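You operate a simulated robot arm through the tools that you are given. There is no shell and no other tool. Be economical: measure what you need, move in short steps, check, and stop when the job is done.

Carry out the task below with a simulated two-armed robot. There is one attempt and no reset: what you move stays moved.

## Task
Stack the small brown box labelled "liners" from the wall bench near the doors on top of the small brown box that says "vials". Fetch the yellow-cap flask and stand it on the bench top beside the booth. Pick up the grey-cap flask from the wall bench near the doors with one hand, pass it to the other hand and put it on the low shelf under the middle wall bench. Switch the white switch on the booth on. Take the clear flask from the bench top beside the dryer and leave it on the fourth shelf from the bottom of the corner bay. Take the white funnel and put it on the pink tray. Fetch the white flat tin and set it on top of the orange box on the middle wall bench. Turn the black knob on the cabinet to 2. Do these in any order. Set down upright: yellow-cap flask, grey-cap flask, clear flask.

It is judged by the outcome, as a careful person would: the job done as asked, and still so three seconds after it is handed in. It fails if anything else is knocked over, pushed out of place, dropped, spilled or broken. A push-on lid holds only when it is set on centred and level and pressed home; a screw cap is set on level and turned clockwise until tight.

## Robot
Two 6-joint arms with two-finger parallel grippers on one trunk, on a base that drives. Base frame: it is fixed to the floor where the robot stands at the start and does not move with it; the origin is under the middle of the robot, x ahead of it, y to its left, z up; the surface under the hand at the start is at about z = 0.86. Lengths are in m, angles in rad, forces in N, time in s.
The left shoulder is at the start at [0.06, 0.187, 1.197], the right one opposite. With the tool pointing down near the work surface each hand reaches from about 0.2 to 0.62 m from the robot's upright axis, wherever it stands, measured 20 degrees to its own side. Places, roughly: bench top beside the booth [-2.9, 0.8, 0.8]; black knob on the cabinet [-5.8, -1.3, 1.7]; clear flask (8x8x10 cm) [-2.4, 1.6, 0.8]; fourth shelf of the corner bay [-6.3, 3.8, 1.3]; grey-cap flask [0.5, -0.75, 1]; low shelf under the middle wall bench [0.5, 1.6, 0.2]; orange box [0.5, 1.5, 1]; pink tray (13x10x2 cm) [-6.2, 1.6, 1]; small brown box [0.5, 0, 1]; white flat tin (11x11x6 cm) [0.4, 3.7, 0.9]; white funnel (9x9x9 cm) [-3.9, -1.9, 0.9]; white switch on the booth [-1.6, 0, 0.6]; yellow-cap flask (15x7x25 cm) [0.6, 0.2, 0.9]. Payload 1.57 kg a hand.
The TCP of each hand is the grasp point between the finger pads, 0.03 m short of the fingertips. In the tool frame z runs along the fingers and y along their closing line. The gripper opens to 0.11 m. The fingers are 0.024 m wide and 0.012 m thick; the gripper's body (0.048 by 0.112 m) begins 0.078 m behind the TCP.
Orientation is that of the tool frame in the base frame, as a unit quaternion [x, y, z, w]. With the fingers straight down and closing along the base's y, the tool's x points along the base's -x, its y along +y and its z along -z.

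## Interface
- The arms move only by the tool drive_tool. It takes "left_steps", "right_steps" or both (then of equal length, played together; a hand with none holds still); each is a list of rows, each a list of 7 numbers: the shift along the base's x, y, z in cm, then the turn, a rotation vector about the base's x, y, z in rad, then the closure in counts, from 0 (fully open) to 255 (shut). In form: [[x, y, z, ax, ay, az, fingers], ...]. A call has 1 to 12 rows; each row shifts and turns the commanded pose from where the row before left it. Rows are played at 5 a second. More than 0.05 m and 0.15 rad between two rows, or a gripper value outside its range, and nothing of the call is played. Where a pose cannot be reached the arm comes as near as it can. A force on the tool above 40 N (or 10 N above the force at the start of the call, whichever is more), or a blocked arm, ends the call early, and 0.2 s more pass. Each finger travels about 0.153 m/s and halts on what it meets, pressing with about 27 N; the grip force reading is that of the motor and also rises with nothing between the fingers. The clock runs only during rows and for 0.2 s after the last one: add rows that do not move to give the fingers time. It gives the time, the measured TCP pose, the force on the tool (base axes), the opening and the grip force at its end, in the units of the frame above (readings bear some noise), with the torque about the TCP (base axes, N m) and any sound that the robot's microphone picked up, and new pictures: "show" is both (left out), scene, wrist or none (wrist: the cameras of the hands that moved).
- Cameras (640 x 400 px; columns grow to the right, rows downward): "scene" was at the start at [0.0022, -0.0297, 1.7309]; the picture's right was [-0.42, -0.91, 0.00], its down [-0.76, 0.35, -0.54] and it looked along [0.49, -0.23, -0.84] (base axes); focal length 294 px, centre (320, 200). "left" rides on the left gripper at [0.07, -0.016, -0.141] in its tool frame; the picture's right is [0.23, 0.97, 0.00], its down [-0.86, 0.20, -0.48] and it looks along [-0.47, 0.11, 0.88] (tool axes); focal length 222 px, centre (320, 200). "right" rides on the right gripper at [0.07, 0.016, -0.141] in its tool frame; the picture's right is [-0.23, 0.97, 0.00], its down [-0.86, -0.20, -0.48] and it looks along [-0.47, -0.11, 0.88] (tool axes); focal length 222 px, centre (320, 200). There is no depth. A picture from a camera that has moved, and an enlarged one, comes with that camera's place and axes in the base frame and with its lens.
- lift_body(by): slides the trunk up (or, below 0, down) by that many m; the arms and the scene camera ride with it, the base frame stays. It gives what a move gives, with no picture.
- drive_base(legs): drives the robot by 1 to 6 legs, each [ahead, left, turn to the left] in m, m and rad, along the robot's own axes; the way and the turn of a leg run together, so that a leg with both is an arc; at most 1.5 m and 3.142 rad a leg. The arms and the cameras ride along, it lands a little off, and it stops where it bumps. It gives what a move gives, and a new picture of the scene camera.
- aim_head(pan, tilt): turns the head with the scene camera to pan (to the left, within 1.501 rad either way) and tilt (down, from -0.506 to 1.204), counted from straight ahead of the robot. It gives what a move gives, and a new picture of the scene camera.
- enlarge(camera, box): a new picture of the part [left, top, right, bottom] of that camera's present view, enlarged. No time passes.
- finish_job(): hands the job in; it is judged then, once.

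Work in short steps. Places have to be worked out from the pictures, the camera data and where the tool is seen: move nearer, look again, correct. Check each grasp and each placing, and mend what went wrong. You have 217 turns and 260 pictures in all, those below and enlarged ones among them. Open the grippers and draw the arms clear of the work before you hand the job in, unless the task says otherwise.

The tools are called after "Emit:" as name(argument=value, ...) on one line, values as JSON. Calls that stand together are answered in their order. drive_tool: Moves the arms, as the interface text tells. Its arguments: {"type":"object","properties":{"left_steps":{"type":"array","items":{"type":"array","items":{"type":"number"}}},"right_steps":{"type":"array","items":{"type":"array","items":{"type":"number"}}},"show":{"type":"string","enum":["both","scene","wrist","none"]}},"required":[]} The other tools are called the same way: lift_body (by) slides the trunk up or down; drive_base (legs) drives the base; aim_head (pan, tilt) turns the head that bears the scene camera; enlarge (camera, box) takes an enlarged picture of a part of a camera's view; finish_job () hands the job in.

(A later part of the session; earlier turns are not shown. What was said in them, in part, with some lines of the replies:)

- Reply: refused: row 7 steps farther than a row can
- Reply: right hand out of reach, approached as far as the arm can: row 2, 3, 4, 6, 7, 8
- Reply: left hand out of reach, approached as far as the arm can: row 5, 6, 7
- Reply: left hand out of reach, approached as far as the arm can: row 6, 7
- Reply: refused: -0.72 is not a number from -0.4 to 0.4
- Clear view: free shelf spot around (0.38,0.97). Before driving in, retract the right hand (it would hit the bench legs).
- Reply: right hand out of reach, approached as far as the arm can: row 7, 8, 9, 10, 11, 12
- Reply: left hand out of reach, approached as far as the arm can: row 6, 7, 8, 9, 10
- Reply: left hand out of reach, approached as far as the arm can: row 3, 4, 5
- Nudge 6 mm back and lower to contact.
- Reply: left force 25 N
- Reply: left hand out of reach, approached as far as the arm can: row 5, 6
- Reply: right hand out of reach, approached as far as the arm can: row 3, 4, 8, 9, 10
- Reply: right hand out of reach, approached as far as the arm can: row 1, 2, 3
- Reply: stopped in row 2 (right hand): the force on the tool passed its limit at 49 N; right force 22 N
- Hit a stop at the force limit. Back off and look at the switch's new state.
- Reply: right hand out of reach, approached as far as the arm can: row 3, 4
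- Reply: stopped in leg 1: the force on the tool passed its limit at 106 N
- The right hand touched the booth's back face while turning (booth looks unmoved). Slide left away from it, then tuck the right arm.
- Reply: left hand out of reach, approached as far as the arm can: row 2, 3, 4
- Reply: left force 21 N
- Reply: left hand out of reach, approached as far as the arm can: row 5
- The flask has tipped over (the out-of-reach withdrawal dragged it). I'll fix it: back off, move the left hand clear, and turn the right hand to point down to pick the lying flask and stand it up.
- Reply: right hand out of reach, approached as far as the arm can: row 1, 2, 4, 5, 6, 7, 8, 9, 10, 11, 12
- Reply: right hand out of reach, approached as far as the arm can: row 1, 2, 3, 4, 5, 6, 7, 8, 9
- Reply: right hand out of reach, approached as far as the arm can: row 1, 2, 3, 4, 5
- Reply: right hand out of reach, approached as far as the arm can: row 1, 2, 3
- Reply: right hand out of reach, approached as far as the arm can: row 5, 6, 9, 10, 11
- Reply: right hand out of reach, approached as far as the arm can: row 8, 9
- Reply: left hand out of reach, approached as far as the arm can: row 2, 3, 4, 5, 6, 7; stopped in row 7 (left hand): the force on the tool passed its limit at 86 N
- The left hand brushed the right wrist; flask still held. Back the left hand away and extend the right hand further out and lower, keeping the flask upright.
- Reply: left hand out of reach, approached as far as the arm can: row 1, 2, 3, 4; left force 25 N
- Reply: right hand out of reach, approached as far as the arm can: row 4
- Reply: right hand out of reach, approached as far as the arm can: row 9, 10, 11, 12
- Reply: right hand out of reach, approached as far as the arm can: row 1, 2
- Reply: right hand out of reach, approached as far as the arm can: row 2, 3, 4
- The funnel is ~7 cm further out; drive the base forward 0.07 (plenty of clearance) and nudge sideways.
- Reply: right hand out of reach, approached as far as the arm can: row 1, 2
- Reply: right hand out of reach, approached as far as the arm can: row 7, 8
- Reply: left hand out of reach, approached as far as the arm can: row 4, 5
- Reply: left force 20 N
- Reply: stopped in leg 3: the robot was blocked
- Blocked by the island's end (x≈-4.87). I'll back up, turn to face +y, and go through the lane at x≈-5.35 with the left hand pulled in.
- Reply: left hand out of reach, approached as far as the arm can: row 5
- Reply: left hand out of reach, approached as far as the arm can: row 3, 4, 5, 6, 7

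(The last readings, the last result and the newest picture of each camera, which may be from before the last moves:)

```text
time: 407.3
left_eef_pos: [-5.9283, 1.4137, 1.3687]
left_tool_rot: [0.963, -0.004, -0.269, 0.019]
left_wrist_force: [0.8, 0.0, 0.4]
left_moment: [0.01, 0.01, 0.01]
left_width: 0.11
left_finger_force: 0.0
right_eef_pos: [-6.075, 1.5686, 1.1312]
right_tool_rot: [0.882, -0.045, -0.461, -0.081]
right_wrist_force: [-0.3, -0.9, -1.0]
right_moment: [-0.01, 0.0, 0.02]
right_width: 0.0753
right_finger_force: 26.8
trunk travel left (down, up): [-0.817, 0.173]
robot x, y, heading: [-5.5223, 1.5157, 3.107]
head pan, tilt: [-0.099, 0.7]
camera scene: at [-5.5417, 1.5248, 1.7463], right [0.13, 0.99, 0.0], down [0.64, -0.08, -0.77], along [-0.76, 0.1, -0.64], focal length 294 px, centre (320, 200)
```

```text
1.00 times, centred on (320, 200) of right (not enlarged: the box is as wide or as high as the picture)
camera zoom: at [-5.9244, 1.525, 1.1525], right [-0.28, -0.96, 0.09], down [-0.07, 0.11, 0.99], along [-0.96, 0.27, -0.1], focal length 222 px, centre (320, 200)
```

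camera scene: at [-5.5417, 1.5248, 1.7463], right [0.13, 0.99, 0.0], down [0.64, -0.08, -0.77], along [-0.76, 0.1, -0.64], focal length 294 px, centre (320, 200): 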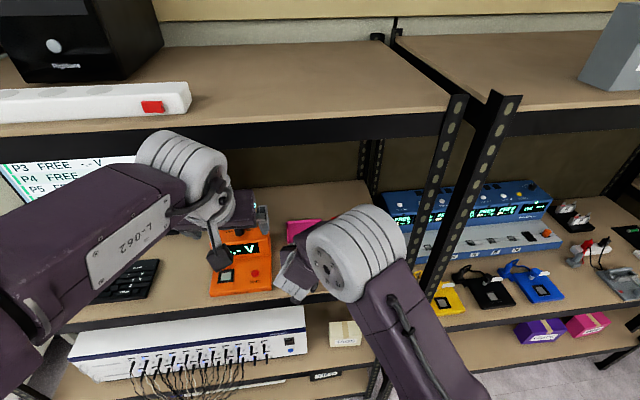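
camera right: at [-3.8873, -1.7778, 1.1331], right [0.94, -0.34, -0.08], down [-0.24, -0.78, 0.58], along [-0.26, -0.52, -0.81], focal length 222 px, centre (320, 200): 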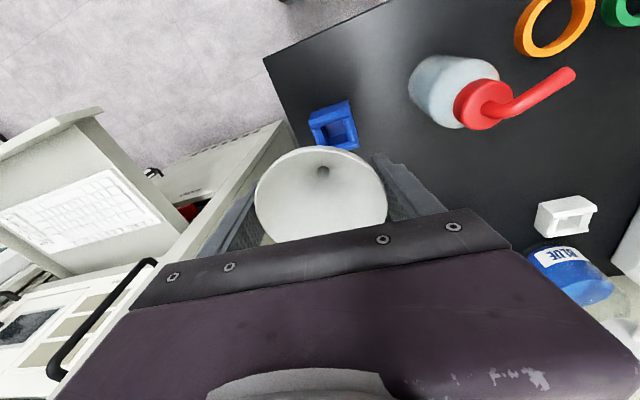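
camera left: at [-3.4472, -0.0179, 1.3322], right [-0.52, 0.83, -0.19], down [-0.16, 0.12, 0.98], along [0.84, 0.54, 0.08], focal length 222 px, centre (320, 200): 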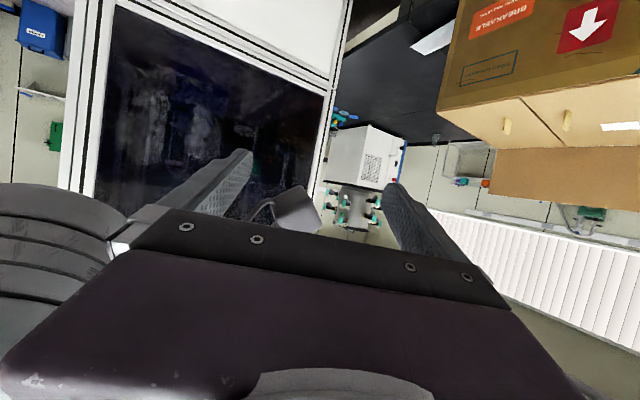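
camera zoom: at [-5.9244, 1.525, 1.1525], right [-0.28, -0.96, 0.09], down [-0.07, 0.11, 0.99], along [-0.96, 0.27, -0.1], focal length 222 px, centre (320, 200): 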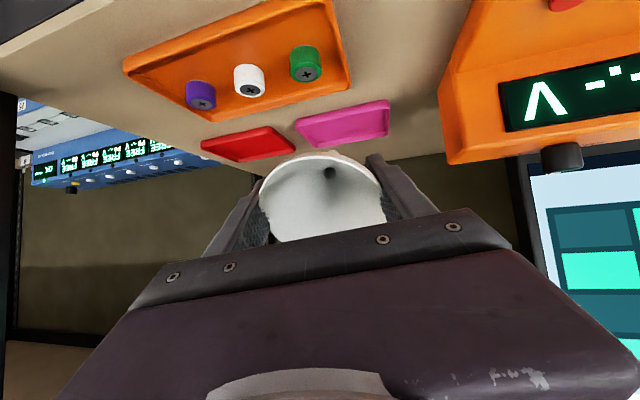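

Tray centre ≈(-6.25,1.57), rim z≈1.015. Yaw the hand inward so the funnel lies diagonally within the tray, extend forward, and check.

Emit:
drive_tool(right_steps=[[-2.7, 0.2, 0, 0, 0, 0.15, 100], [-2.7, 0.2, 0, 0, 0, 0.15, 100], [-2.7, 0.2, 0, 0, 0, 0.15, 100], [-2.7, 0.2, 0, 0, 0, 0.15, 100], [-2.7, 0, 0, 0, 0, 0.13, 100], [-2.7, 0, 0, 0, 0, 0, 100], [0, 0, -2.5, 0, 0, 0, 100], [0, 0, 0, 0, 0, 0, 100]], show="wrist")

```text
time: 409.1
left_eef_pos: [-5.9312, 1.4132, 1.3668]
left_tool_rot: [0.963, -0.005, -0.269, 0.017]
left_wrist_force: [0.2, 0.4, -0.2]
left_moment: [0.03, -0.01, 0.0]
left_width: 0.1102
left_finger_force: 0.1
right_eef_pos: [-6.2363, 1.5767, 1.1056]
right_tool_rot: [0.841, 0.273, -0.458, 0.089]
right_wrist_force: [-0.9, 0.3, -0.3]
right_moment: [0.0, 0.0, 0.02]
right_width: 0.0754
right_finger_force: 27.1
trunk travel left (down, up): [-0.817, 0.173]
robot x, y, heading: [-5.5182, 1.5156, 3.109]
head pan, tilt: [-0.099, 0.7]
camera right: at [-6.0974, 1.6451, 1.1262], right [0.43, -0.9, 0.09], down [-0.13, 0.03, 0.99], along [-0.89, -0.44, -0.1], focal length 222 px, centre (320, 200)
```

right: 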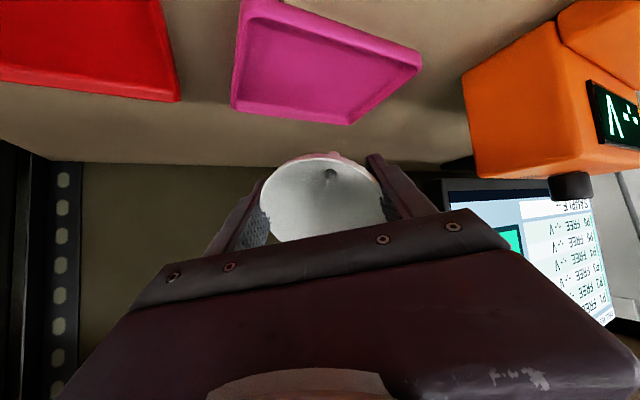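

Tray centre ≈(-6.257,1.557). Shift slightly and lower until the stem touches.

Emit:
drive_tool(right_steps=[[-0.8, -1.3, -1.5, 0, 0, 0, 100], [0, 0, -1.5, 0, 0, 0, 100], [0, 0, -1, 0, 0, 0, 100], [0, 0, -0.5, 0, 0, 0, 100], [0, 0, -0.5, 0, 0, 0, 100], [0, 0, 0, 0, 0, 0, 100]], show="wrist")

```text
time: 410.5
left_eef_pos: [-5.9299, 1.4127, 1.368]
left_tool_rot: [0.963, -0.004, -0.268, 0.018]
left_wrist_force: [1.1, 0.1, 0.2]
left_moment: [0.03, 0.01, 0.03]
left_width: 0.1099
left_finger_force: 0.0
right_eef_pos: [-6.2477, 1.5631, 1.057]
right_tool_rot: [0.84, 0.273, -0.46, 0.088]
right_wrist_force: [-1.2, 0.5, 9.7]
right_moment: [-0.31, 0.38, -0.06]
right_width: 0.075
right_finger_force: 27.0
trunk travel left (down, up): [-0.817, 0.173]
robot x, y, heading: [-5.5171, 1.5164, 3.109]
head pan, tilt: [-0.099, 0.7]
camera right: at [-6.1071, 1.6325, 1.0782], right [0.43, -0.9, 0.09], down [-0.13, 0.04, 0.99], along [-0.89, -0.44, -0.1], focal length 222 px, centre (320, 200)
```

right: 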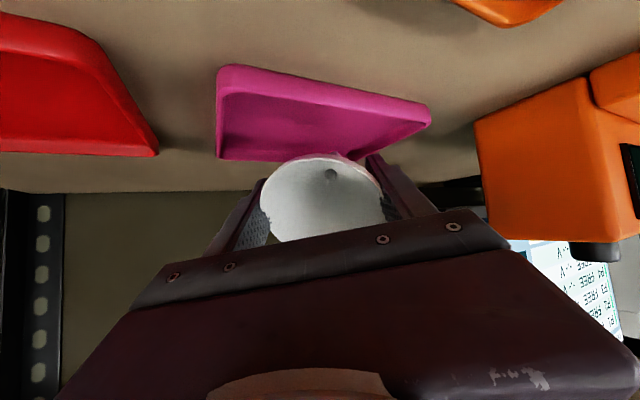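

Stem may be on the far lip; lift slightly, shift 1.5 cm back, and lower again.

Emit:
drive_tool(right_steps=[[0, 0, 0.8, 0, 0, 0, 100], [1.5, 0.4, 0, 0, 0, 0, 100], [0, 0, -0.8, 0, 0, 0, 100], [0, 0, -0.4, 0, 0, 0, 100], [0, 0, -0.4, 0, 0, 0, 100], [0, 0, -0.4, 0, 0, 0, 100], [0, 0, 0, 0, 0, 0, 100]], show="none")

```text
time: 412.1
left_eef_pos: [-5.9295, 1.4138, 1.3678]
left_tool_rot: [0.963, -0.005, -0.269, 0.019]
left_wrist_force: [0.6, 0.5, -0.2]
left_moment: [0.0, -0.01, 0.03]
left_width: 0.1101
left_finger_force: 0.1
right_eef_pos: [-6.2308, 1.5661, 1.0453]
right_tool_rot: [0.84, 0.274, -0.46, 0.09]
right_wrist_force: [-2.4, 3.0, 12.3]
right_moment: [-0.46, 0.28, -0.16]
right_width: 0.0738
right_finger_force: 26.9
trunk travel left (down, up): [-0.817, 0.173]
robot x, y, heading: [-5.5195, 1.5163, 3.104]
head pan, tilt: [-0.099, 0.7]
```

Contact inside the tray. Open and withdraw back along the tool axis.

Emit:
drive_tool(right_steps=[[0, 0, 0, 0, 0, 0, 70], [0, 0, 0, 0, 0, 0, 40], [0, 0, 0, 0, 0, 0, 0], [0, 0, 0, 0, 0, 0, 0], [0, 0, 0, 0, 0, 0, 0], [1.5, 0.8, 1.2, 0, 0, 0, 0], [2, 1.1, 1.6, 0, 0, 0, 0], [2, 1.1, 1.6, 0, 0, 0, 0], [2, 1.1, 1.6, 0, 0, 0, 0], [0, 0, 0, 0, 0, 0, 0]], show="wrist")

```text
time: 414.3
left_eef_pos: [-5.9318, 1.4137, 1.3676]
left_tool_rot: [0.963, -0.004, -0.267, 0.019]
left_wrist_force: [0.2, 0.0, 0.0]
left_moment: [0.01, 0.0, -0.01]
left_width: 0.1097
left_finger_force: 0.0
right_eef_pos: [-6.1564, 1.6113, 1.1028]
right_tool_rot: [0.841, 0.274, -0.458, 0.09]
right_wrist_force: [0.1, 0.5, -0.5]
right_moment: [0.0, -0.01, -0.03]
right_width: 0.1101
right_finger_force: 0.0
trunk travel left (down, up): [-0.817, 0.173]
robot x, y, heading: [-5.5188, 1.5145, 3.107]
head pan, tilt: [-0.099, 0.7]
camera right: at [-6.0153, 1.679, 1.125], right [0.43, -0.9, 0.09], down [-0.13, 0.03, 0.99], along [-0.89, -0.44, -0.1], focal length 222 px, centre (320, 200)
```

right: 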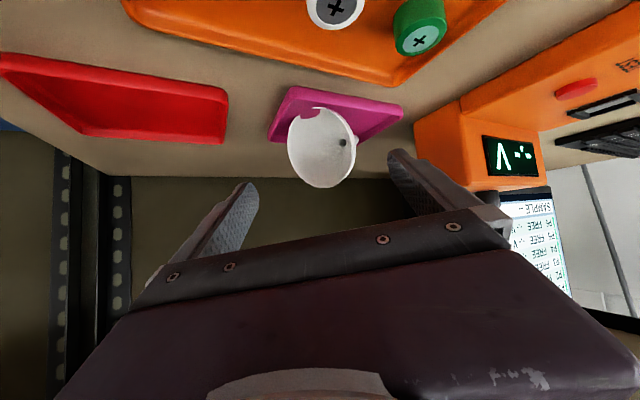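

Emit:
enlarge(camera="right", box=[250, 70, 430, 200])

```text
3.08 times, centred on (340, 135) of right
camera zoom: at [-6.0153, 1.679, 1.125], right [0.43, -0.9, 0.09], down [-0.13, 0.03, 0.99], along [-0.89, -0.44, -0.1], focal length 684 px, centre (258, 400)
```

zoom: 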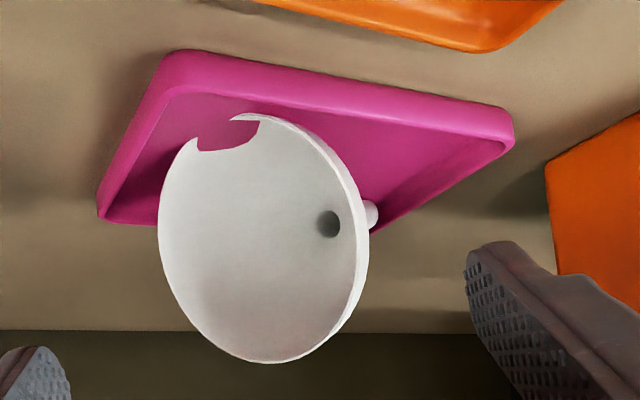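

The funnel rests on the pink tray. Next the clear flask: back out, slide right past the island's end, turn to face +x, and look.

Emit:
drive_base(legs=[[-0.28, 0, 0], [0, -0.95, 0], [0, 0, -1.57], [0, 0, -1.53]])

Emit:
aim_head(pan=-0.3, tilt=0.4)

```text
time: 428.3
left_eef_pos: [-4.8174, 2.5847, 1.3679]
left_tool_rot: [-0.032, 0.963, 0.028, 0.267]
left_wrist_force: [0.1, -0.7, 0.4]
left_moment: [0.0, 0.01, -0.04]
left_width: 0.11
left_finger_force: 0.0
right_eef_pos: [-4.5801, 2.405, 1.1043]
right_tool_rot: [-0.304, 0.831, 0.105, 0.455]
right_wrist_force: [-0.1, 0.2, 0.5]
right_moment: [0.02, -0.01, 0.03]
right_width: 0.1101
right_finger_force: 0.0
trunk travel left (down, up): [-0.817, 0.173]
robot x, y, heading: [-5.2234, 2.4545, 0.041]
head pan, tilt: [-0.099, 0.7]
camera scene: at [-5.1968, 2.4446, 1.7462], right [-0.06, -1.0, 0.0], down [-0.64, 0.04, -0.76], along [0.76, -0.05, -0.64], focal length 294 px, centre (320, 200)
```

scene: 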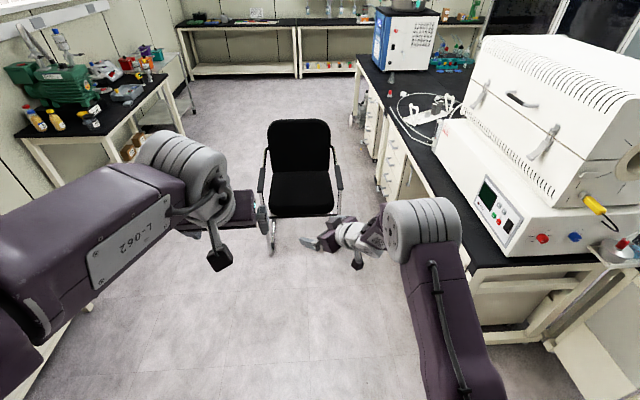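

```text
time: 429.1
left_eef_pos: [-4.817, 2.5839, 1.3677]
left_tool_rot: [-0.031, 0.963, 0.028, 0.268]
left_wrist_force: [0.0, 0.4, -0.4]
left_moment: [-0.02, 0.02, 0.0]
left_width: 0.11
left_finger_force: 0.1
right_eef_pos: [-4.5797, 2.4051, 1.1034]
right_tool_rot: [-0.304, 0.831, 0.105, 0.454]
right_wrist_force: [0.1, 1.0, -0.3]
right_moment: [-0.02, -0.01, -0.01]
right_width: 0.11
right_finger_force: 0.0
trunk travel left (down, up): [-0.817, 0.173]
robot x, y, heading: [-5.2215, 2.4519, 0.037]
head pan, tilt: [-0.3, 0.4]
camera scene: at [-5.1921, 2.4256, 1.773], right [-0.26, -0.97, 0.0], down [-0.38, 0.1, -0.92], along [0.89, -0.24, -0.39], focal length 294 px, centre (320, 200)
```

scene: 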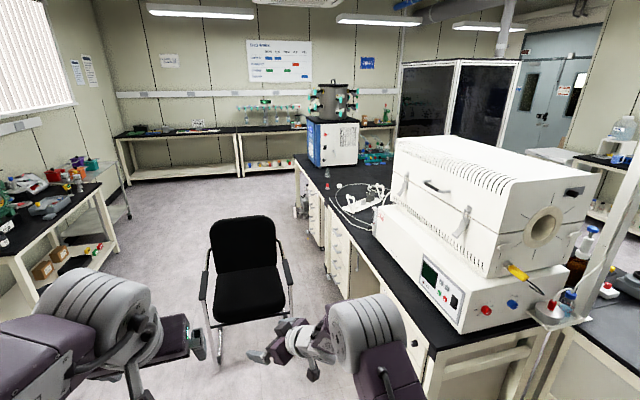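

The chair blocks the near lane, but there is ~0.95 m of free lane on its window side (y≈2.75–3.7). Drive through at y≈3.25, then turn to face the bench.

Emit:
drive_base(legs=[[0, 0.8, -0.037], [1.35, 0, 0], [1.35, 0, 0], [0, 0, -1.57], [0.6, 0, 0]])

Emit:
aim_head(pan=0.0, tilt=0.7)

```text
time: 453.1
left_eef_pos: [-2.5148, 2.1919, 1.367]
left_tool_rot: [0.705, 0.656, -0.183, 0.196]
left_wrist_force: [-0.1, 0.2, 0.8]
left_moment: [0.02, 0.0, 0.01]
left_width: 0.1099
left_finger_force: 0.1
right_eef_pos: [-2.7237, 1.982, 1.1044]
right_tool_rot: [0.425, 0.775, -0.273, 0.379]
right_wrist_force: [-0.3, 0.9, -0.4]
right_moment: [-0.03, 0.01, 0.0]
right_width: 0.11
right_finger_force: 0.1
trunk travel left (down, up): [-0.817, 0.173]
robot x, y, heading: [-2.594, 2.607, -1.661]
head pan, tilt: [-0.3, 0.4]
camera scene: at [-2.6236, 2.584, 1.7731], right [-0.92, 0.38, 0.0], down [0.15, 0.36, -0.92], along [-0.35, -0.85, -0.39], focal length 294 px, centre (320, 200)
```

scene: 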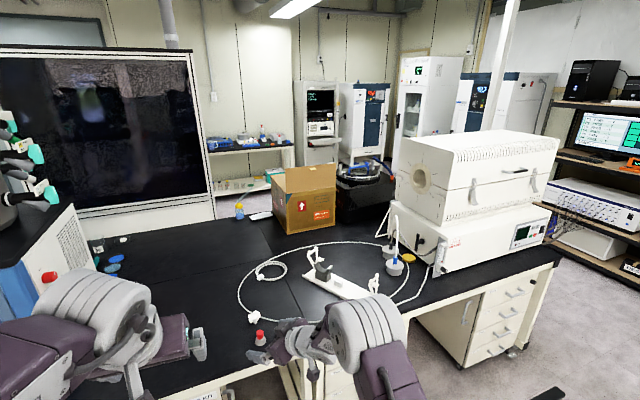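

```text
time: 453.9
left_eef_pos: [-2.5146, 2.1902, 1.3685]
left_tool_rot: [0.704, 0.657, -0.183, 0.197]
left_wrist_force: [0.2, -0.9, 0.3]
left_moment: [0.02, -0.03, -0.01]
left_width: 0.1099
left_finger_force: 0.1
right_eef_pos: [-2.725, 1.9802, 1.1034]
right_tool_rot: [0.426, 0.775, -0.273, 0.378]
right_wrist_force: [-0.1, 0.2, 0.7]
right_moment: [0.0, 0.01, -0.01]
right_width: 0.1099
right_finger_force: 0.0
trunk travel left (down, up): [-0.817, 0.173]
robot x, y, heading: [-2.5914, 2.6063, -1.66]
head pan, tilt: [0.0, 0.7]
camera scene: at [-2.5963, 2.5827, 1.7462], right [-1.0, 0.09, 0.0], down [0.06, 0.64, -0.77], along [-0.07, -0.76, -0.64], focal length 294 px, centre (320, 200)
```

scene: 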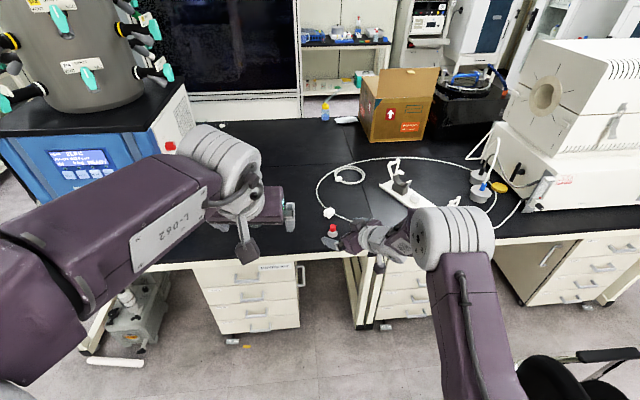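

The flask is hidden behind the left gripper. Move the left hand aside and enlarge.

Emit:
drive_tool(left_steps=[[3, 0, 3, 0, 0, 0, 0], [4, 0, 3, 0, 0, 0, 0], [4, 0, 2, 0, 0, 0, 0], [4, 0, 0, 0, 0, 0, 0], [0, 0, 0, 0, 0, 0, 0]], show="none")

Emit:
enlarge(camera="scene", box=[180, 150, 380, 290])

```text
time: 455.1
left_eef_pos: [-2.4765, 2.216, 1.3658]
left_tool_rot: [0.7, 0.659, -0.177, 0.213]
left_wrist_force: [0.2, 0.1, -0.4]
left_moment: [-0.02, -0.01, -0.01]
left_width: 0.11
left_finger_force: 0.0
left hand out of reach, approached as far as the arm can: row 1, 2, 3, 4
right_eef_pos: [-2.7249, 1.9804, 1.1038]
right_tool_rot: [0.425, 0.775, -0.273, 0.379]
right_wrist_force: [-0.2, 0.3, 1.1]
right_moment: [-0.01, 0.03, 0.01]
right_width: 0.1101
right_finger_force: 0.1
trunk travel left (down, up): [-0.817, 0.173]
robot x, y, heading: [-2.5906, 2.6085, -1.665]
head pan, tilt: [0.0, 0.7]
```

```text
2.86 times, centred on (280, 220) of scene
camera zoom: at [-2.5958, 2.5835, 1.7462], right [-1.0, 0.09, 0.0], down [0.06, 0.64, -0.76], along [-0.07, -0.76, -0.64], focal length 839 px, centre (434, 143)
```

zoom: 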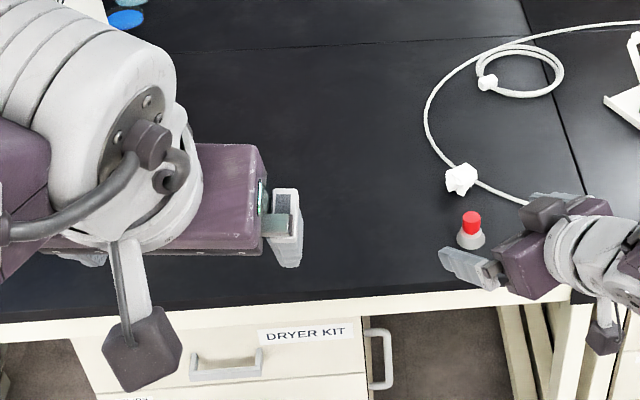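

Check the left wrist camera – the flask should be below the left hand.

Emit:
enlarge(camera="left", box=[0, 0, 640, 400])

```text
1.00 times, centred on (320, 200) of left (not enlarged: the box is as wide or as high as the picture)
camera zoom: at [-2.4932, 2.3503, 1.4486], right [0.99, 0.15, -0.06], down [0.12, -0.48, 0.87], along [0.1, -0.86, -0.49], focal length 222 px, centre (320, 200)
```

zoom: 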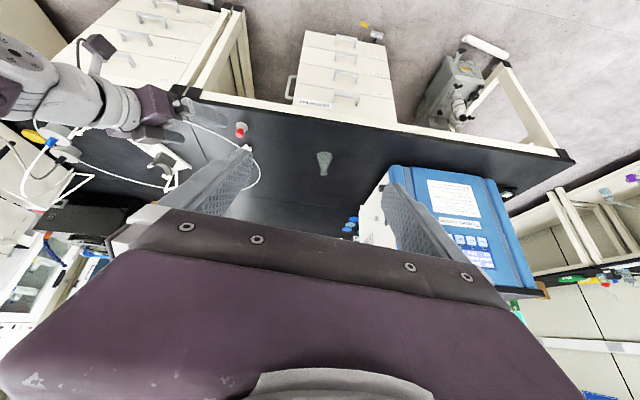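

Flask at ≈(-2.40,1.62). Drive 0.37 closer, then set the left hand's pitch and bring it in front of the flask.

Emit:
drive_base(legs=[[0.36, 0.03, 0.09]])

Emit:
drive_tool(left_steps=[[1.5, 0, -4, 0, 0, 0, 0], [1.5, 0, -4, 0, 0, 0, 0], [1.5, 0, -4, -0.13, 0, 0, 0], [1.5, -1, -4, -0.13, 0, 0, 0], [1.5, -1, -4, -0.14, 0, 0, 0], [1, -1, -4, 0, 0, 0, 0], [0, 0, -4, 0, 0, 0, 0], [0, 0, 0, 0, 0, 0, 0]], show="wrist")

```text
time: 457.4
left_eef_pos: [-2.429, 1.8772, 1.3662]
left_tool_rot: [0.669, 0.69, -0.167, 0.222]
left_wrist_force: [-0.4, 0.8, 0.7]
left_moment: [0.02, -0.04, -0.03]
left_width: 0.1102
left_finger_force: 0.0
right_eef_pos: [-2.6551, 1.6203, 1.1047]
right_tool_rot: [0.389, 0.794, -0.256, 0.391]
right_wrist_force: [-0.8, 0.3, -0.3]
right_moment: [-0.01, 0.01, 0.02]
right_width: 0.1098
right_finger_force: 0.1
trunk travel left (down, up): [-0.817, 0.173]
robot x, y, heading: [-2.5808, 2.2561, -1.575]
head pan, tilt: [0.0, 0.7]
camera scene: at [-2.5812, 2.2339, 1.7462], right [-1.0, 0.0, 0.0], down [0.0, 0.64, -0.77], along [0.0, -0.77, -0.64], focal length 294 px, centre (320, 200)
```

scene: 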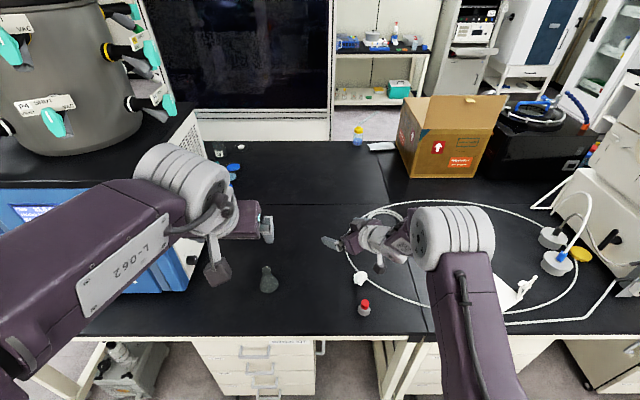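

```text
time: 459.1
left_eef_pos: [-2.3362, 1.8081, 1.1525]
left_tool_rot: [0.623, 0.673, -0.218, 0.332]
left_wrist_force: [0.4, -0.1, 1.1]
left_moment: [0.01, -0.02, -0.02]
left_width: 0.1102
left_finger_force: 0.0
left hand out of reach, approached as far as the arm can: row 4, 5, 6, 7
right_eef_pos: [-2.6542, 1.6183, 1.1039]
right_tool_rot: [0.39, 0.793, -0.257, 0.391]
right_wrist_force: [0.1, 0.1, -0.3]
right_moment: [0.01, 0.01, -0.05]
right_width: 0.1101
right_finger_force: 0.1
trunk travel left (down, up): [-0.817, 0.173]
robot x, y, heading: [-2.5806, 2.2551, -1.577]
head pan, tilt: [0.0, 0.7]
camera left: at [-2.3778, 1.9542, 1.1999], right [0.96, 0.28, -0.05], down [0.12, -0.23, 0.97], along [0.26, -0.93, -0.25], focal length 222 px, centre (320, 200)
```

left: 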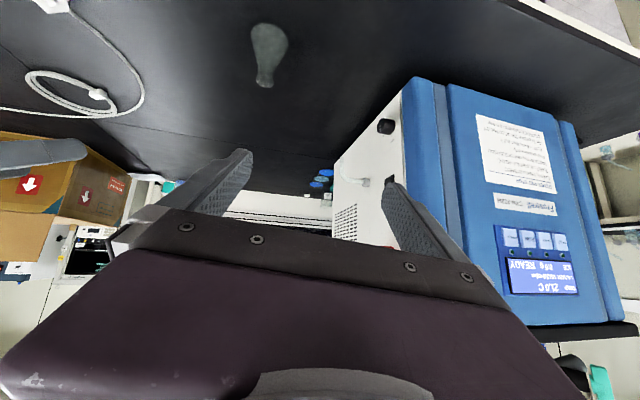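

Flask at ≈(-2.397,1.61). Correct heading and descend to a pre-grasp in front of it.

Emit:
drive_tool(left_steps=[[-1.2, -2.2, -3.5, 0, 0, -0.05, 0], [-1.2, -2.2, -3.5, 0, 0, -0.05, 0], [-1.2, -2.2, -3.5, 0, 0, -0.05, 0], [-1.2, -2.2, -3.5, 0, 0, -0.05, 0], [-1.2, -2.2, -3.5, 0, 0, -0.04, 0], [0, 0, -1, 0, 0, 0, 0], [0, 0, 0, 0, 0, 0, 0]], show="wrist")

```text
time: 460.8
left_eef_pos: [-2.3955, 1.6933, 0.9691]
left_tool_rot: [0.7, 0.594, -0.256, 0.303]
left_wrist_force: [0.2, -0.3, 0.0]
left_moment: [-0.02, 0.01, 0.01]
left_width: 0.1097
left_finger_force: 0.1
right_eef_pos: [-2.654, 1.6187, 1.1037]
right_tool_rot: [0.39, 0.794, -0.255, 0.391]
right_wrist_force: [-0.1, 1.0, -0.4]
right_moment: [0.0, 0.01, 0.01]
right_width: 0.1102
right_finger_force: 0.1
trunk travel left (down, up): [-0.817, 0.173]
robot x, y, heading: [-2.5783, 2.257, -1.572]
head pan, tilt: [0.0, 0.7]
camera left: at [-2.4002, 1.8449, 1.0154], right [1.0, 0.04, -0.05], down [0.06, -0.25, 0.97], along [0.03, -0.97, -0.25], focal length 222 px, centre (320, 200)
```

left: 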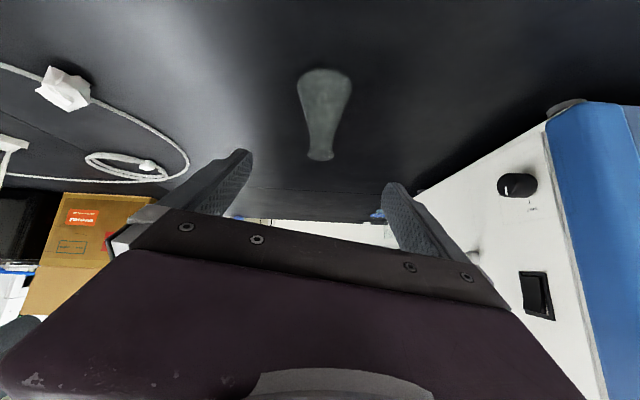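

Flask at (-2.395,1.609), neck at z≈0.88, exactly along the tool axis. Advance and close on the neck.

Emit:
drive_tool(left_steps=[[0, -2.1, -2.1, 0, 0, 0, 40], [0, -2.1, -2.1, 0, 0, 0, 40], [0, -2.1, -2.1, 0, 0, 0, 40], [0, -2.1, -2.1, 0, 0, 0, 40], [0, 0, 0, 0, 0, 0, 40], [0, 0, 0, 0, 0, 0, 150], [0, 0, 0, 0, 0, 0, 255], [0, 0, 0, 0, 0, 0, 255]], show="wrist")

```text
time: 462.6
left_eef_pos: [-2.3966, 1.6086, 0.8892]
left_tool_rot: [0.699, 0.593, -0.258, 0.305]
left_wrist_force: [0.3, -3.2, 8.2]
left_moment: [-0.37, 0.23, 0.06]
left_width: 0.0314
left_finger_force: 26.8
right_eef_pos: [-2.6552, 1.6189, 1.1038]
right_tool_rot: [0.39, 0.793, -0.256, 0.392]
right_wrist_force: [-0.5, 0.7, 0.7]
right_moment: [-0.03, -0.01, 0.02]
right_width: 0.1099
right_finger_force: 0.0
trunk travel left (down, up): [-0.817, 0.173]
robot x, y, heading: [-2.5829, 2.2589, -1.575]
head pan, tilt: [0.0, 0.7]
camera left: at [-2.4011, 1.761, 0.9347], right [1.0, 0.04, -0.05], down [0.06, -0.25, 0.97], along [0.03, -0.97, -0.25], focal length 222 px, centre (320, 200)
```

left: 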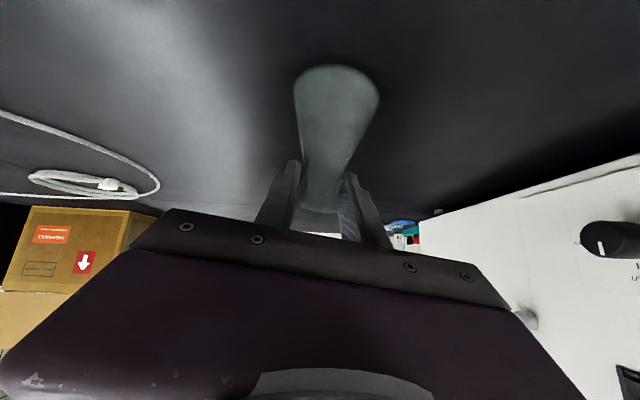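

Neck gripped (3.1 cm). Lift, back out, turn and drive back along the window-side lane toward the corner bay.

Emit:
drive_tool(left_steps=[[0, 0, 2, 0, 0, 0, 255], [0, 0, 4, 0, 0, 0, 255], [0, 0, 4, 0, 0, 0, 255], [0, 0, 4, 0, 0, 0, 255], [0, 0, 0, 0, 0, 0, 255]], show="wrist")

Emit:
drive_base(legs=[[-0.97, 0, 0], [0, 0, -1.57], [1.3, 0, 0], [1.3, 0, 0]])

```text
time: 463.8
left_eef_pos: [-2.3944, 1.6103, 1.0282]
left_tool_rot: [0.7, 0.594, -0.256, 0.303]
left_wrist_force: [-0.2, -0.4, -0.9]
left_moment: [0.0, -0.02, 0.03]
left_width: 0.0312
left_finger_force: 27.5
right_eef_pos: [-2.654, 1.618, 1.1041]
right_tool_rot: [0.39, 0.794, -0.255, 0.391]
right_wrist_force: [0.5, 0.6, -0.1]
right_moment: [-0.01, 0.01, 0.0]
right_width: 0.1099
right_finger_force: 0.1
trunk travel left (down, up): [-0.817, 0.173]
robot x, y, heading: [-2.5791, 2.2597, -1.577]
head pan, tilt: [0.0, 0.7]
camera left: at [-2.3997, 1.7613, 1.0743], right [1.0, 0.04, -0.05], down [0.06, -0.25, 0.97], along [0.03, -0.97, -0.25], focal length 222 px, centre (320, 200)
```

left: 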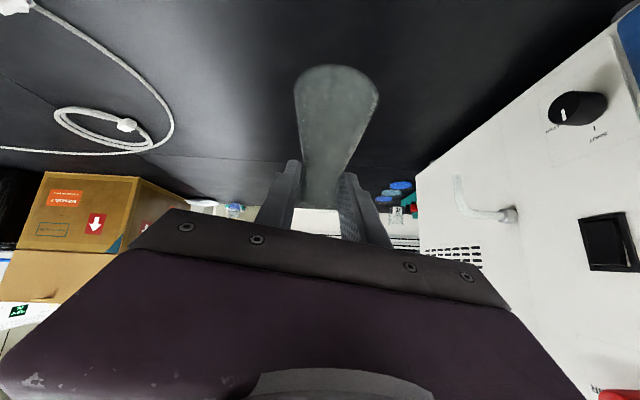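

```text
time: 485.1
left_eef_pos: [-5.8656, 2.9152, 1.0269]
left_tool_rot: [0.916, -0.059, -0.394, 0.04]
left_wrist_force: [-0.4, -0.6, -0.7]
left_moment: [-0.03, 0.02, 0.0]
left_width: 0.0309
left_finger_force: 26.7
right_eef_pos: [-5.8654, 3.1758, 1.1053]
right_tool_rot: [0.831, 0.3, -0.456, 0.103]
right_wrist_force: [-0.4, 1.0, -0.8]
right_moment: [0.0, 0.01, 0.06]
right_width: 0.1098
right_finger_force: 0.0
trunk travel left (down, up): [-0.817, 0.173]
robot x, y, heading: [-5.2284, 3.1264, -3.105]
head pan, tilt: [0.0, 0.7]
camera scene: at [-5.2515, 3.1224, 1.7462], right [-0.03, 1.0, 0.0], down [0.64, 0.02, -0.77], along [-0.76, -0.03, -0.64], focal length 294 px, centre (320, 200)
```

scene: 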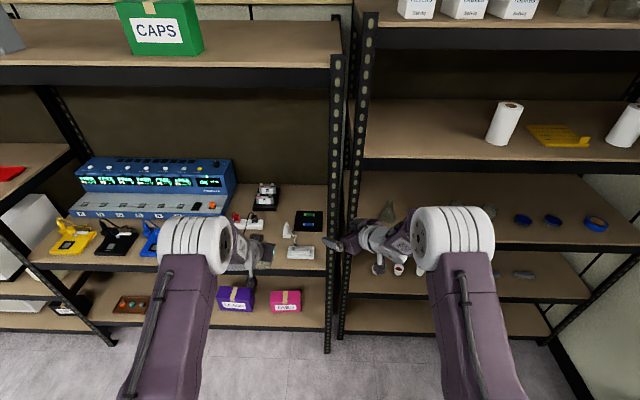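

The corner bay's 4th shelf (with white rolls and a yellow tray, z≈1.27) has free space at y≈3.3–3.6. Raise the flask, retract the right hand and raise the trunk.

Emit:
drive_tool(left_steps=[[0, 0, 4, 0, 0, 0, 255], [0, 0, 4, 0, 0, 0, 255], [0, 0, 4, 0, 0, 0, 255], [0, 0, 4, 0, 0, 0, 255], [0, 0, 4, 0, 0, 0, 255], [0, 0, 0, 0, 0, 0, 255], [0, 0, 0, 0, 0, 0, 255]], right_steps=[[3, 0, 0, 0.089, -0.12, -0.015, 0], [3, 0, 0, 0.089, -0.12, -0.015, 0], [4, 0, 0, 0.089, -0.12, -0.015, 0], [4, 0, 0, 0.089, -0.12, -0.015, 0], [4, 0, 0, 0, 0, 0, 0], [4, 0, 0, 0, 0, 0, 0], [0, 0, 0, 0, 0, 0, 0]], show="none")

Emit:
lift_body(by=0.17)

Emit:
drive_base(legs=[[0, -0.53, -0.036]])

```text
time: 486.7
left_eef_pos: [-5.8652, 2.9136, 1.2296]
left_tool_rot: [0.916, -0.058, -0.394, 0.04]
left_wrist_force: [0.3, 0.0, -1.0]
left_moment: [0.04, -0.03, -0.02]
left_width: 0.0308
left_finger_force: 27.1
right_eef_pos: [-5.6461, 3.1837, 1.0984]
right_tool_rot: [0.929, 0.318, -0.188, 0.011]
right_wrist_force: [-0.6, -0.8, 0.2]
right_moment: [-0.02, 0.0, 0.0]
right_width: 0.1099
right_finger_force: 0.0
right hand out of reach, approached as far as the arm can: row 4
trunk travel left (down, up): [-0.817, 0.173]
robot x, y, heading: [-5.2256, 3.1236, -3.108]
head pan, tilt: [0.0, 0.7]
```

```text
time: 488.6
left_eef_pos: [-5.8657, 2.9134, 1.401]
left_tool_rot: [0.916, -0.058, -0.394, 0.04]
left_wrist_force: [1.0, 0.0, -1.3]
left_moment: [-0.06, -0.01, -0.02]
left_width: 0.0309
left_finger_force: 26.6
right_eef_pos: [-5.6454, 3.1829, 1.2677]
right_tool_rot: [0.929, 0.318, -0.188, 0.011]
right_wrist_force: [-0.4, -0.7, -0.4]
right_moment: [-0.01, 0.02, -0.02]
right_width: 0.1097
right_finger_force: 0.0
trunk travel left (down, up): [-0.987, 0.003]
robot x, y, heading: [-5.2286, 3.1235, -3.109]
head pan, tilt: [0.0, 0.7]
```

```text
time: 491.6
left_eef_pos: [-5.8807, 3.4374, 1.4014]
left_tool_rot: [0.915, -0.071, -0.395, 0.035]
left_wrist_force: [0.2, -0.3, -0.8]
left_moment: [-0.04, 0.0, 0.02]
left_width: 0.0309
left_finger_force: 26.9
right_eef_pos: [-5.6534, 3.7002, 1.2685]
right_tool_rot: [0.933, 0.306, -0.188, 0.009]
right_wrist_force: [-0.2, -0.1, 0.3]
right_moment: [-0.01, -0.01, 0.0]
right_width: 0.1099
right_finger_force: 0.0
trunk travel left (down, up): [-0.987, 0.003]
robot x, y, heading: [-5.2374, 3.6278, -3.134]
head pan, tilt: [0.0, 0.7]
stopped in leg 1: the robot was blocked; the commanded pose is now the measured one
camera scene: at [-5.2617, 3.6291, 1.9162], right [-0.01, 1.0, 0.0], down [0.64, 0.0, -0.76], along [-0.76, 0.0, -0.64], focal length 294 px, centre (320, 200)
```

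scene: 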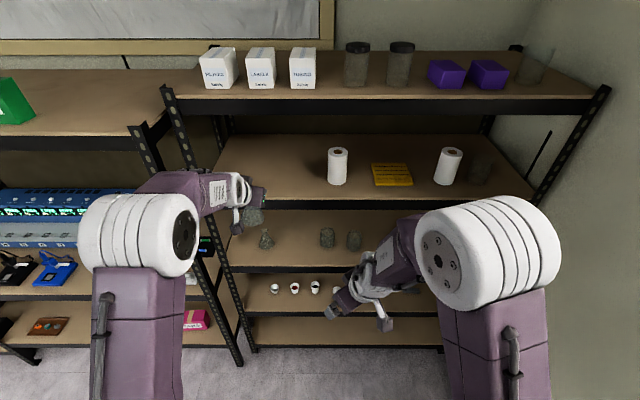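

Shelf 4 surface ≈1.26, front edge x≈-6.05; target (-6.12,3.44). Lower 2.5 cm and drive forward 0.24.

Emit:
drive_tool(left_steps=[[0, 0, -2.5, 0, 0, 0, 255], [0, 0, 0, 0, 0, 0, 255]], show="none")

Emit:
drive_base(legs=[[0.24, 0, 0]])

Emit:
enlarge(camera="left", box=[0, 0, 640, 400])

```text
time: 492.1
left_eef_pos: [-5.8819, 3.4327, 1.3746]
left_tool_rot: [0.916, -0.071, -0.394, 0.033]
left_wrist_force: [0.2, -0.2, -1.1]
left_moment: [0.0, -0.02, 0.02]
left_width: 0.0311
left_finger_force: 26.9
right_eef_pos: [-5.6536, 3.6967, 1.2675]
right_tool_rot: [0.933, 0.306, -0.189, 0.008]
right_wrist_force: [-0.3, -0.8, 0.0]
right_moment: [-0.01, 0.01, -0.02]
right_width: 0.1101
right_finger_force: 0.1
trunk travel left (down, up): [-0.987, 0.003]
robot x, y, heading: [-5.2302, 3.6299, -3.137]
head pan, tilt: [0.0, 0.7]
```

```text
time: 493.9
left_eef_pos: [-6.1186, 3.4321, 1.3779]
left_tool_rot: [0.914, -0.072, -0.398, 0.032]
left_wrist_force: [0.4, -0.2, 0.0]
left_moment: [0.03, 0.03, -0.02]
left_width: 0.0308
left_finger_force: 27.0
right_eef_pos: [-5.8886, 3.6954, 1.2712]
right_tool_rot: [0.934, 0.303, -0.19, 0.005]
right_wrist_force: [1.1, -0.2, 0.5]
right_moment: [0.06, 0.02, -0.07]
right_width: 0.11
right_finger_force: 0.1
trunk travel left (down, up): [-0.987, 0.003]
robot x, y, heading: [-5.4762, 3.6303, -3.145]
head pan, tilt: [0.0, 0.7]
camera scene: at [-5.4957, 3.6198, 1.9163], right [0.0, 1.0, 0.0], down [0.64, 0.0, -0.77], along [-0.77, 0.0, -0.64], focal length 294 px, centre (320, 200)
```

scene: 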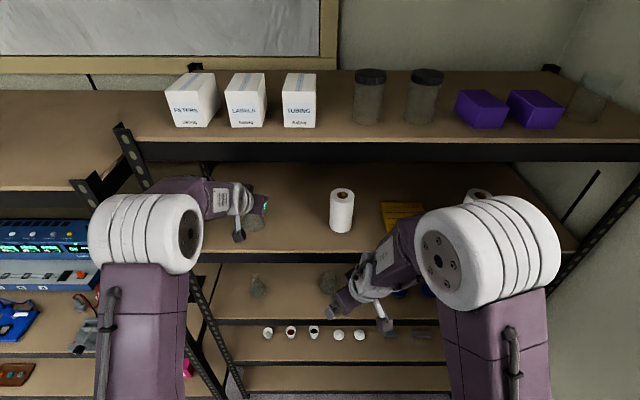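

```text
1.00 times, centred on (320, 200) of left (not enlarged: the box is as wide or as high as the picture)
camera zoom: at [-5.9673, 3.4381, 1.4241], right [0.05, -1.0, -0.05], down [-0.25, -0.06, 0.97], along [-0.97, -0.03, -0.25], focal length 222 px, centre (320, 200)
```

zoom: 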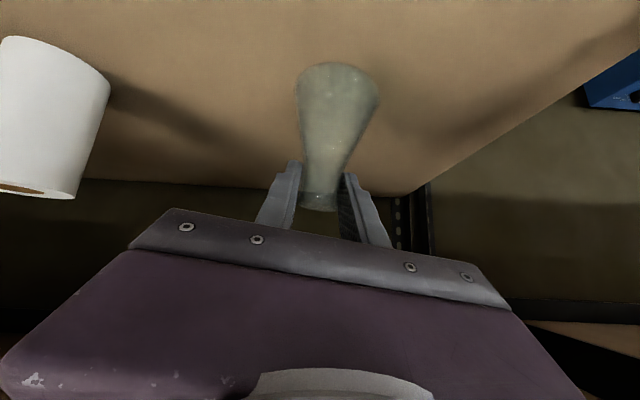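

Above the free spot. Lower gently to contact.

Emit:
drive_tool(left_steps=[[0, 0, -1, 0, 0, 0, 255], [0, 0, -0.5, 0, 0, 0, 255], [0, 0, -0.5, 0, 0, 0, 255], [0, 0, -0.4, 0, 0, 0, 255], [0, 0, -0.4, 0, 0, 0, 255], [0, 0, 0, 0, 0, 0, 255]], show="none")

```text
time: 495.3
left_eef_pos: [-6.1236, 3.4399, 1.3501]
left_tool_rot: [0.914, -0.073, -0.398, 0.034]
left_wrist_force: [-0.4, 0.3, 11.0]
left_moment: [0.27, 0.15, -0.02]
left_width: 0.0309
left_finger_force: 26.6
right_eef_pos: [-5.8931, 3.7008, 1.2695]
right_tool_rot: [0.934, 0.303, -0.189, 0.008]
right_wrist_force: [0.0, -0.8, 0.0]
right_moment: [-0.01, 0.0, 0.03]
right_width: 0.1098
right_finger_force: 0.1
trunk travel left (down, up): [-0.987, 0.003]
robot x, y, heading: [-5.4757, 3.6284, -3.146]
head pan, tilt: [0.0, 0.7]
```

Contact. Ease, open slowly, and back the base straight out.

Emit:
drive_tool(left_steps=[[0, 0, 0.2, 0, 0, 0, 255], [0, 0, 0, 0, 0, 0, 175], [0, 0, 0, 0, 0, 0, 140], [0, 0, 0, 0, 0, 0, 60], [0, 0, 0, 0, 0, 0, 0], [0, 0, 0, 0, 0, 0, 0], [0, 0, 0, 0, 0, 0, 0]], show="wrist")

Emit:
drive_base(legs=[[-0.3, 0, 0]])

Emit:
enlarge(camera="scene", box=[190, 120, 390, 260])

```text
time: 496.9
left_eef_pos: [-6.1244, 3.4396, 1.3499]
left_tool_rot: [0.915, -0.074, -0.395, 0.032]
left_wrist_force: [-0.4, -0.3, -0.4]
left_moment: [-0.01, -0.02, 0.02]
left_width: 0.1097
left_finger_force: 0.0
right_eef_pos: [-5.8942, 3.7014, 1.2688]
right_tool_rot: [0.934, 0.304, -0.188, 0.009]
right_wrist_force: [0.1, 0.8, -0.6]
right_moment: [-0.02, 0.0, 0.0]
right_width: 0.1101
right_finger_force: 0.0
trunk travel left (down, up): [-0.987, 0.003]
robot x, y, heading: [-5.4781, 3.625, -3.144]
head pan, tilt: [0.0, 0.7]
camera left: at [-5.9736, 3.4448, 1.3964], right [0.05, -1.0, -0.05], down [-0.25, -0.06, 0.97], along [-0.97, -0.03, -0.25], focal length 222 px, centre (320, 200)
```

left: 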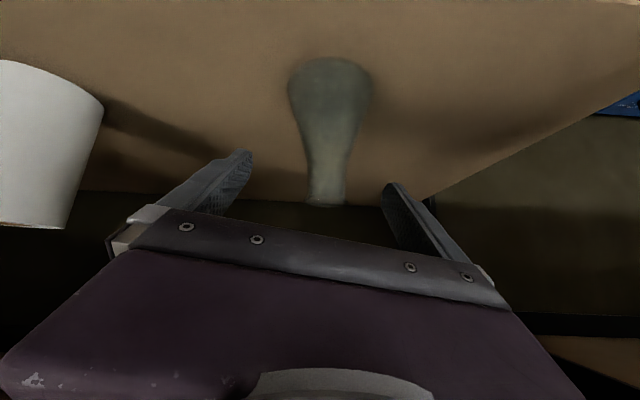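

```text
time: 498.9
left_eef_pos: [-5.8417, 3.4356, 1.3471]
left_tool_rot: [0.916, -0.072, -0.393, 0.032]
left_wrist_force: [0.3, -0.3, 0.3]
left_moment: [-0.02, 0.0, -0.02]
left_width: 0.11
left_finger_force: 0.0
right_eef_pos: [-5.6125, 3.6979, 1.2674]
right_tool_rot: [0.934, 0.304, -0.186, 0.009]
right_wrist_force: [-0.4, -0.3, -0.1]
right_moment: [0.01, -0.04, 0.02]
right_width: 0.1098
right_finger_force: 0.0
trunk travel left (down, up): [-0.987, 0.003]
robot x, y, heading: [-5.19, 3.6304, -3.14]
head pan, tilt: [0.0, 0.7]
camera scene: at [-5.2239, 3.6245, 1.916], right [0.0, 1.0, 0.0], down [0.65, 0.0, -0.76], along [-0.76, 0.0, -0.65], focal length 294 px, centre (320, 200)
```

scene: 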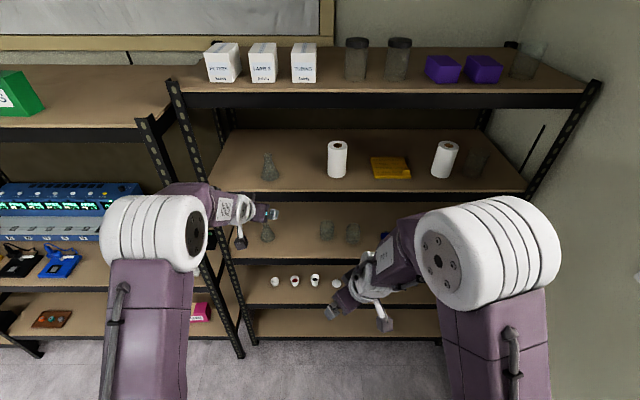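

```text
2.86 times, centred on (290, 190) of scene
camera zoom: at [-5.2239, 3.6245, 1.916], right [0.0, 1.0, 0.0], down [0.65, 0.0, -0.76], along [-0.76, 0.0, -0.65], focal length 839 px, centre (406, 229)
```

zoom: 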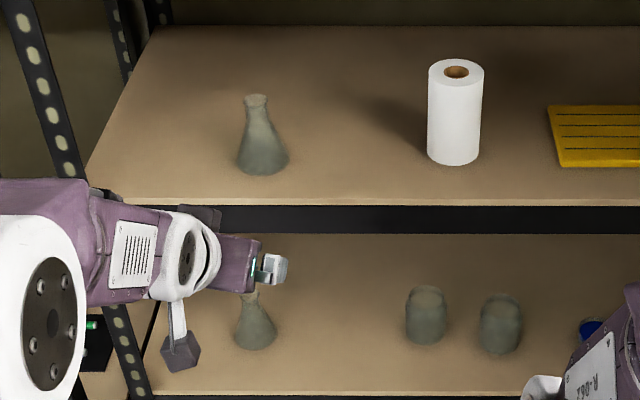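

Clear flask stands on the 4th shelf. A quick final check of the funnel on the pink tray.

Emit:
drive_base(legs=[[0, 1.35, 0]])

Emit:
aim_head(pan=0.55, tilt=0.6)

```text
time: 505.6
left_eef_pos: [-5.8425, 2.0995, 1.3494]
left_tool_rot: [0.915, -0.077, -0.396, 0.032]
left_wrist_force: [-0.2, -0.1, -0.6]
left_moment: [0.0, 0.0, 0.01]
left_width: 0.1103
left_finger_force: 0.1
right_eef_pos: [-5.6094, 2.36, 1.2688]
right_tool_rot: [0.935, 0.3, -0.189, 0.009]
right_wrist_force: [0.5, 0.9, 0.6]
right_moment: [-0.02, -0.02, 0.04]
right_width: 0.1101
right_finger_force: 0.0
trunk travel left (down, up): [-0.987, 0.003]
robot x, y, heading: [-5.1957, 2.2813, 3.135]
head pan, tilt: [0.0, 0.7]
camera scene: at [-5.2204, 2.2833, 1.9162], right [0.01, 1.0, 0.0], down [0.64, -0.01, -0.76], along [-0.76, 0.01, -0.64], focal length 294 px, centre (320, 200)
```

scene: 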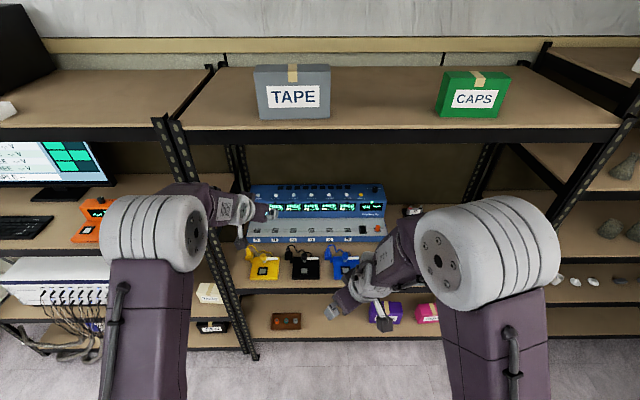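

```text
time: 506.6
left_eef_pos: [-5.842, 2.0974, 1.3496]
left_tool_rot: [0.915, -0.077, -0.395, 0.032]
left_wrist_force: [0.1, -0.6, 0.4]
left_moment: [0.0, 0.03, 0.0]
left_width: 0.1099
left_finger_force: 0.1
right_eef_pos: [-5.6103, 2.3582, 1.2694]
right_tool_rot: [0.935, 0.299, -0.188, 0.007]
right_wrist_force: [-0.3, 0.3, 0.2]
right_moment: [-0.01, -0.02, 0.02]
right_width: 0.1101
right_finger_force: 0.0
trunk travel left (down, up): [-0.987, 0.003]
robot x, y, heading: [-5.1959, 2.28, 3.133]
head pan, tilt: [0.55, 0.6]
camera scene: at [-5.2111, 2.2353, 1.9248], right [-0.51, 0.86, 0.0], down [0.48, 0.29, -0.82], along [-0.71, -0.42, -0.57], focal length 294 px, centre (320, 200)
```

scene: 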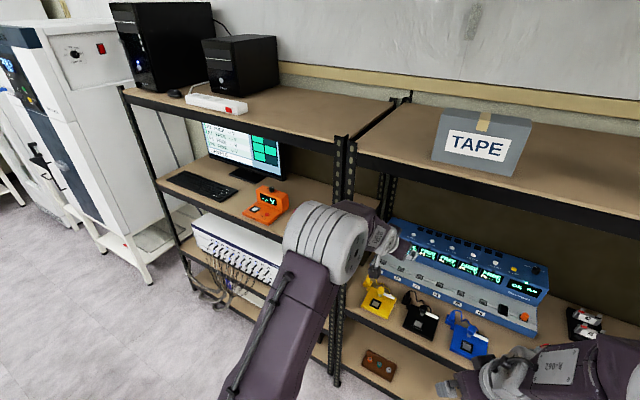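

The tray is hidden behind the arm; shift left 0.65 for a direct look.

Emit:
drive_base(legs=[[-0.05, 0.6, 0]])

Emit:
aim_head(pan=0.0, tilt=0.6)

Emit:
enlarge(camera="scene", box=[220, 180, 400, 300])

```text
time: 510.0
left_eef_pos: [-5.792, 1.4883, 1.3509]
left_tool_rot: [0.915, -0.071, -0.395, 0.035]
left_wrist_force: [0.3, 0.5, -0.9]
left_moment: [-0.03, -0.03, -0.01]
left_width: 0.11
left_finger_force: 0.1
right_eef_pos: [-5.5619, 1.7517, 1.2684]
right_tool_rot: [0.933, 0.306, -0.188, 0.01]
right_wrist_force: [0.5, 1.0, 0.7]
right_moment: [0.0, 0.02, 0.02]
right_width: 0.11
right_finger_force: 0.1
trunk travel left (down, up): [-0.987, 0.003]
robot x, y, heading: [-5.1432, 1.6772, -3.136]
head pan, tilt: [0.55, 0.6]
camera scene: at [-5.1618, 1.6343, 1.9249], right [-0.53, 0.85, 0.0], down [0.48, 0.3, -0.83], along [-0.7, -0.44, -0.56], focal length 294 px, centre (320, 200)
```

scene: 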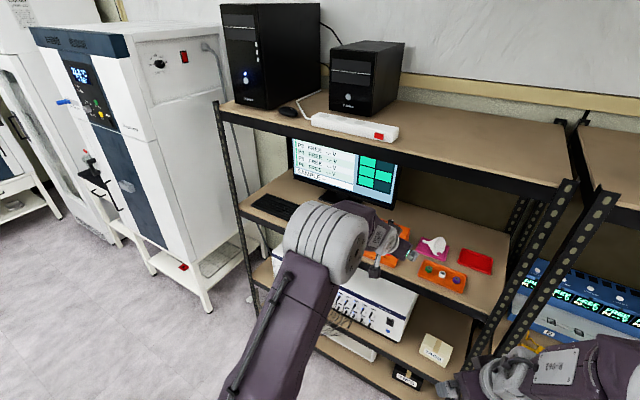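

```text
time: 511.0
left_eef_pos: [-5.7913, 1.4849, 1.3498]
left_tool_rot: [0.916, -0.07, -0.394, 0.035]
left_wrist_force: [-0.8, 0.4, 0.1]
left_moment: [0.02, 0.04, 0.01]
left_width: 0.1101
left_finger_force: 0.1
right_eef_pos: [-5.5628, 1.7489, 1.268]
right_tool_rot: [0.933, 0.306, -0.188, 0.008]
right_wrist_force: [-0.6, -0.2, 0.2]
right_moment: [0.02, -0.01, 0.03]
right_width: 0.1097
right_finger_force: 0.0
trunk travel left (down, up): [-0.987, 0.003]
robot x, y, heading: [-5.1466, 1.6761, -3.137]
head pan, tilt: [0.0, 0.6]
camera scene: at [-5.1746, 1.6765, 1.9248], right [-0.01, 1.0, 0.0], down [0.56, 0.0, -0.83], along [-0.83, -0.01, -0.56], focal length 294 px, centre (320, 200)
```

scene: 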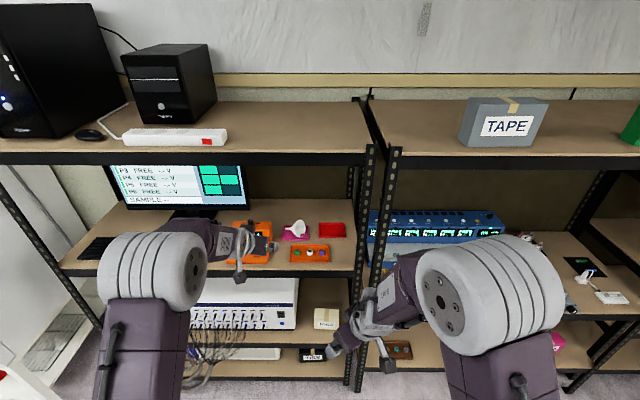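

```text
3.33 times, centred on (310, 240) of scene
camera zoom: at [-5.1746, 1.6765, 1.9248], right [-0.01, 1.0, 0.0], down [0.56, 0.0, -0.83], along [-0.83, -0.01, -0.56], focal length 979 px, centre (353, 67)
```

zoom: 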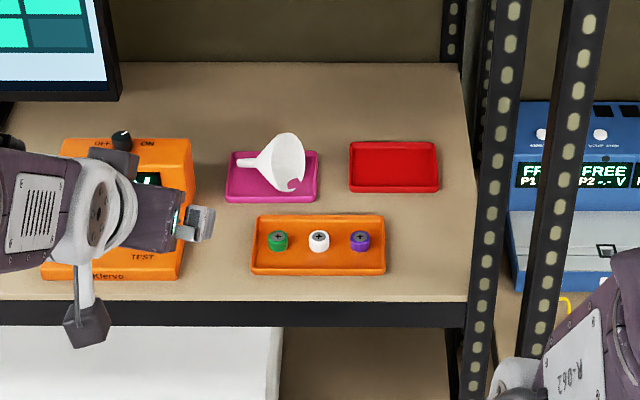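

Funnel lies steadily on the pink tray; all items are placed, grippers open and arms clear. Handing in.

Emit:
finish_job()

```text
The job is handed in.
```

All eight tasks are done and the job is handed in, with two mishaps on the way:
- **Yellow-cap flask:** it tipped over when I first set it down. I picked it up and stood it upright again, and it was still upright when last seen.
- **Booth:** my right hand knocked against the back of the booth with a force of about 106 N. It did not look moved in the pictures, but I could not confirm that.
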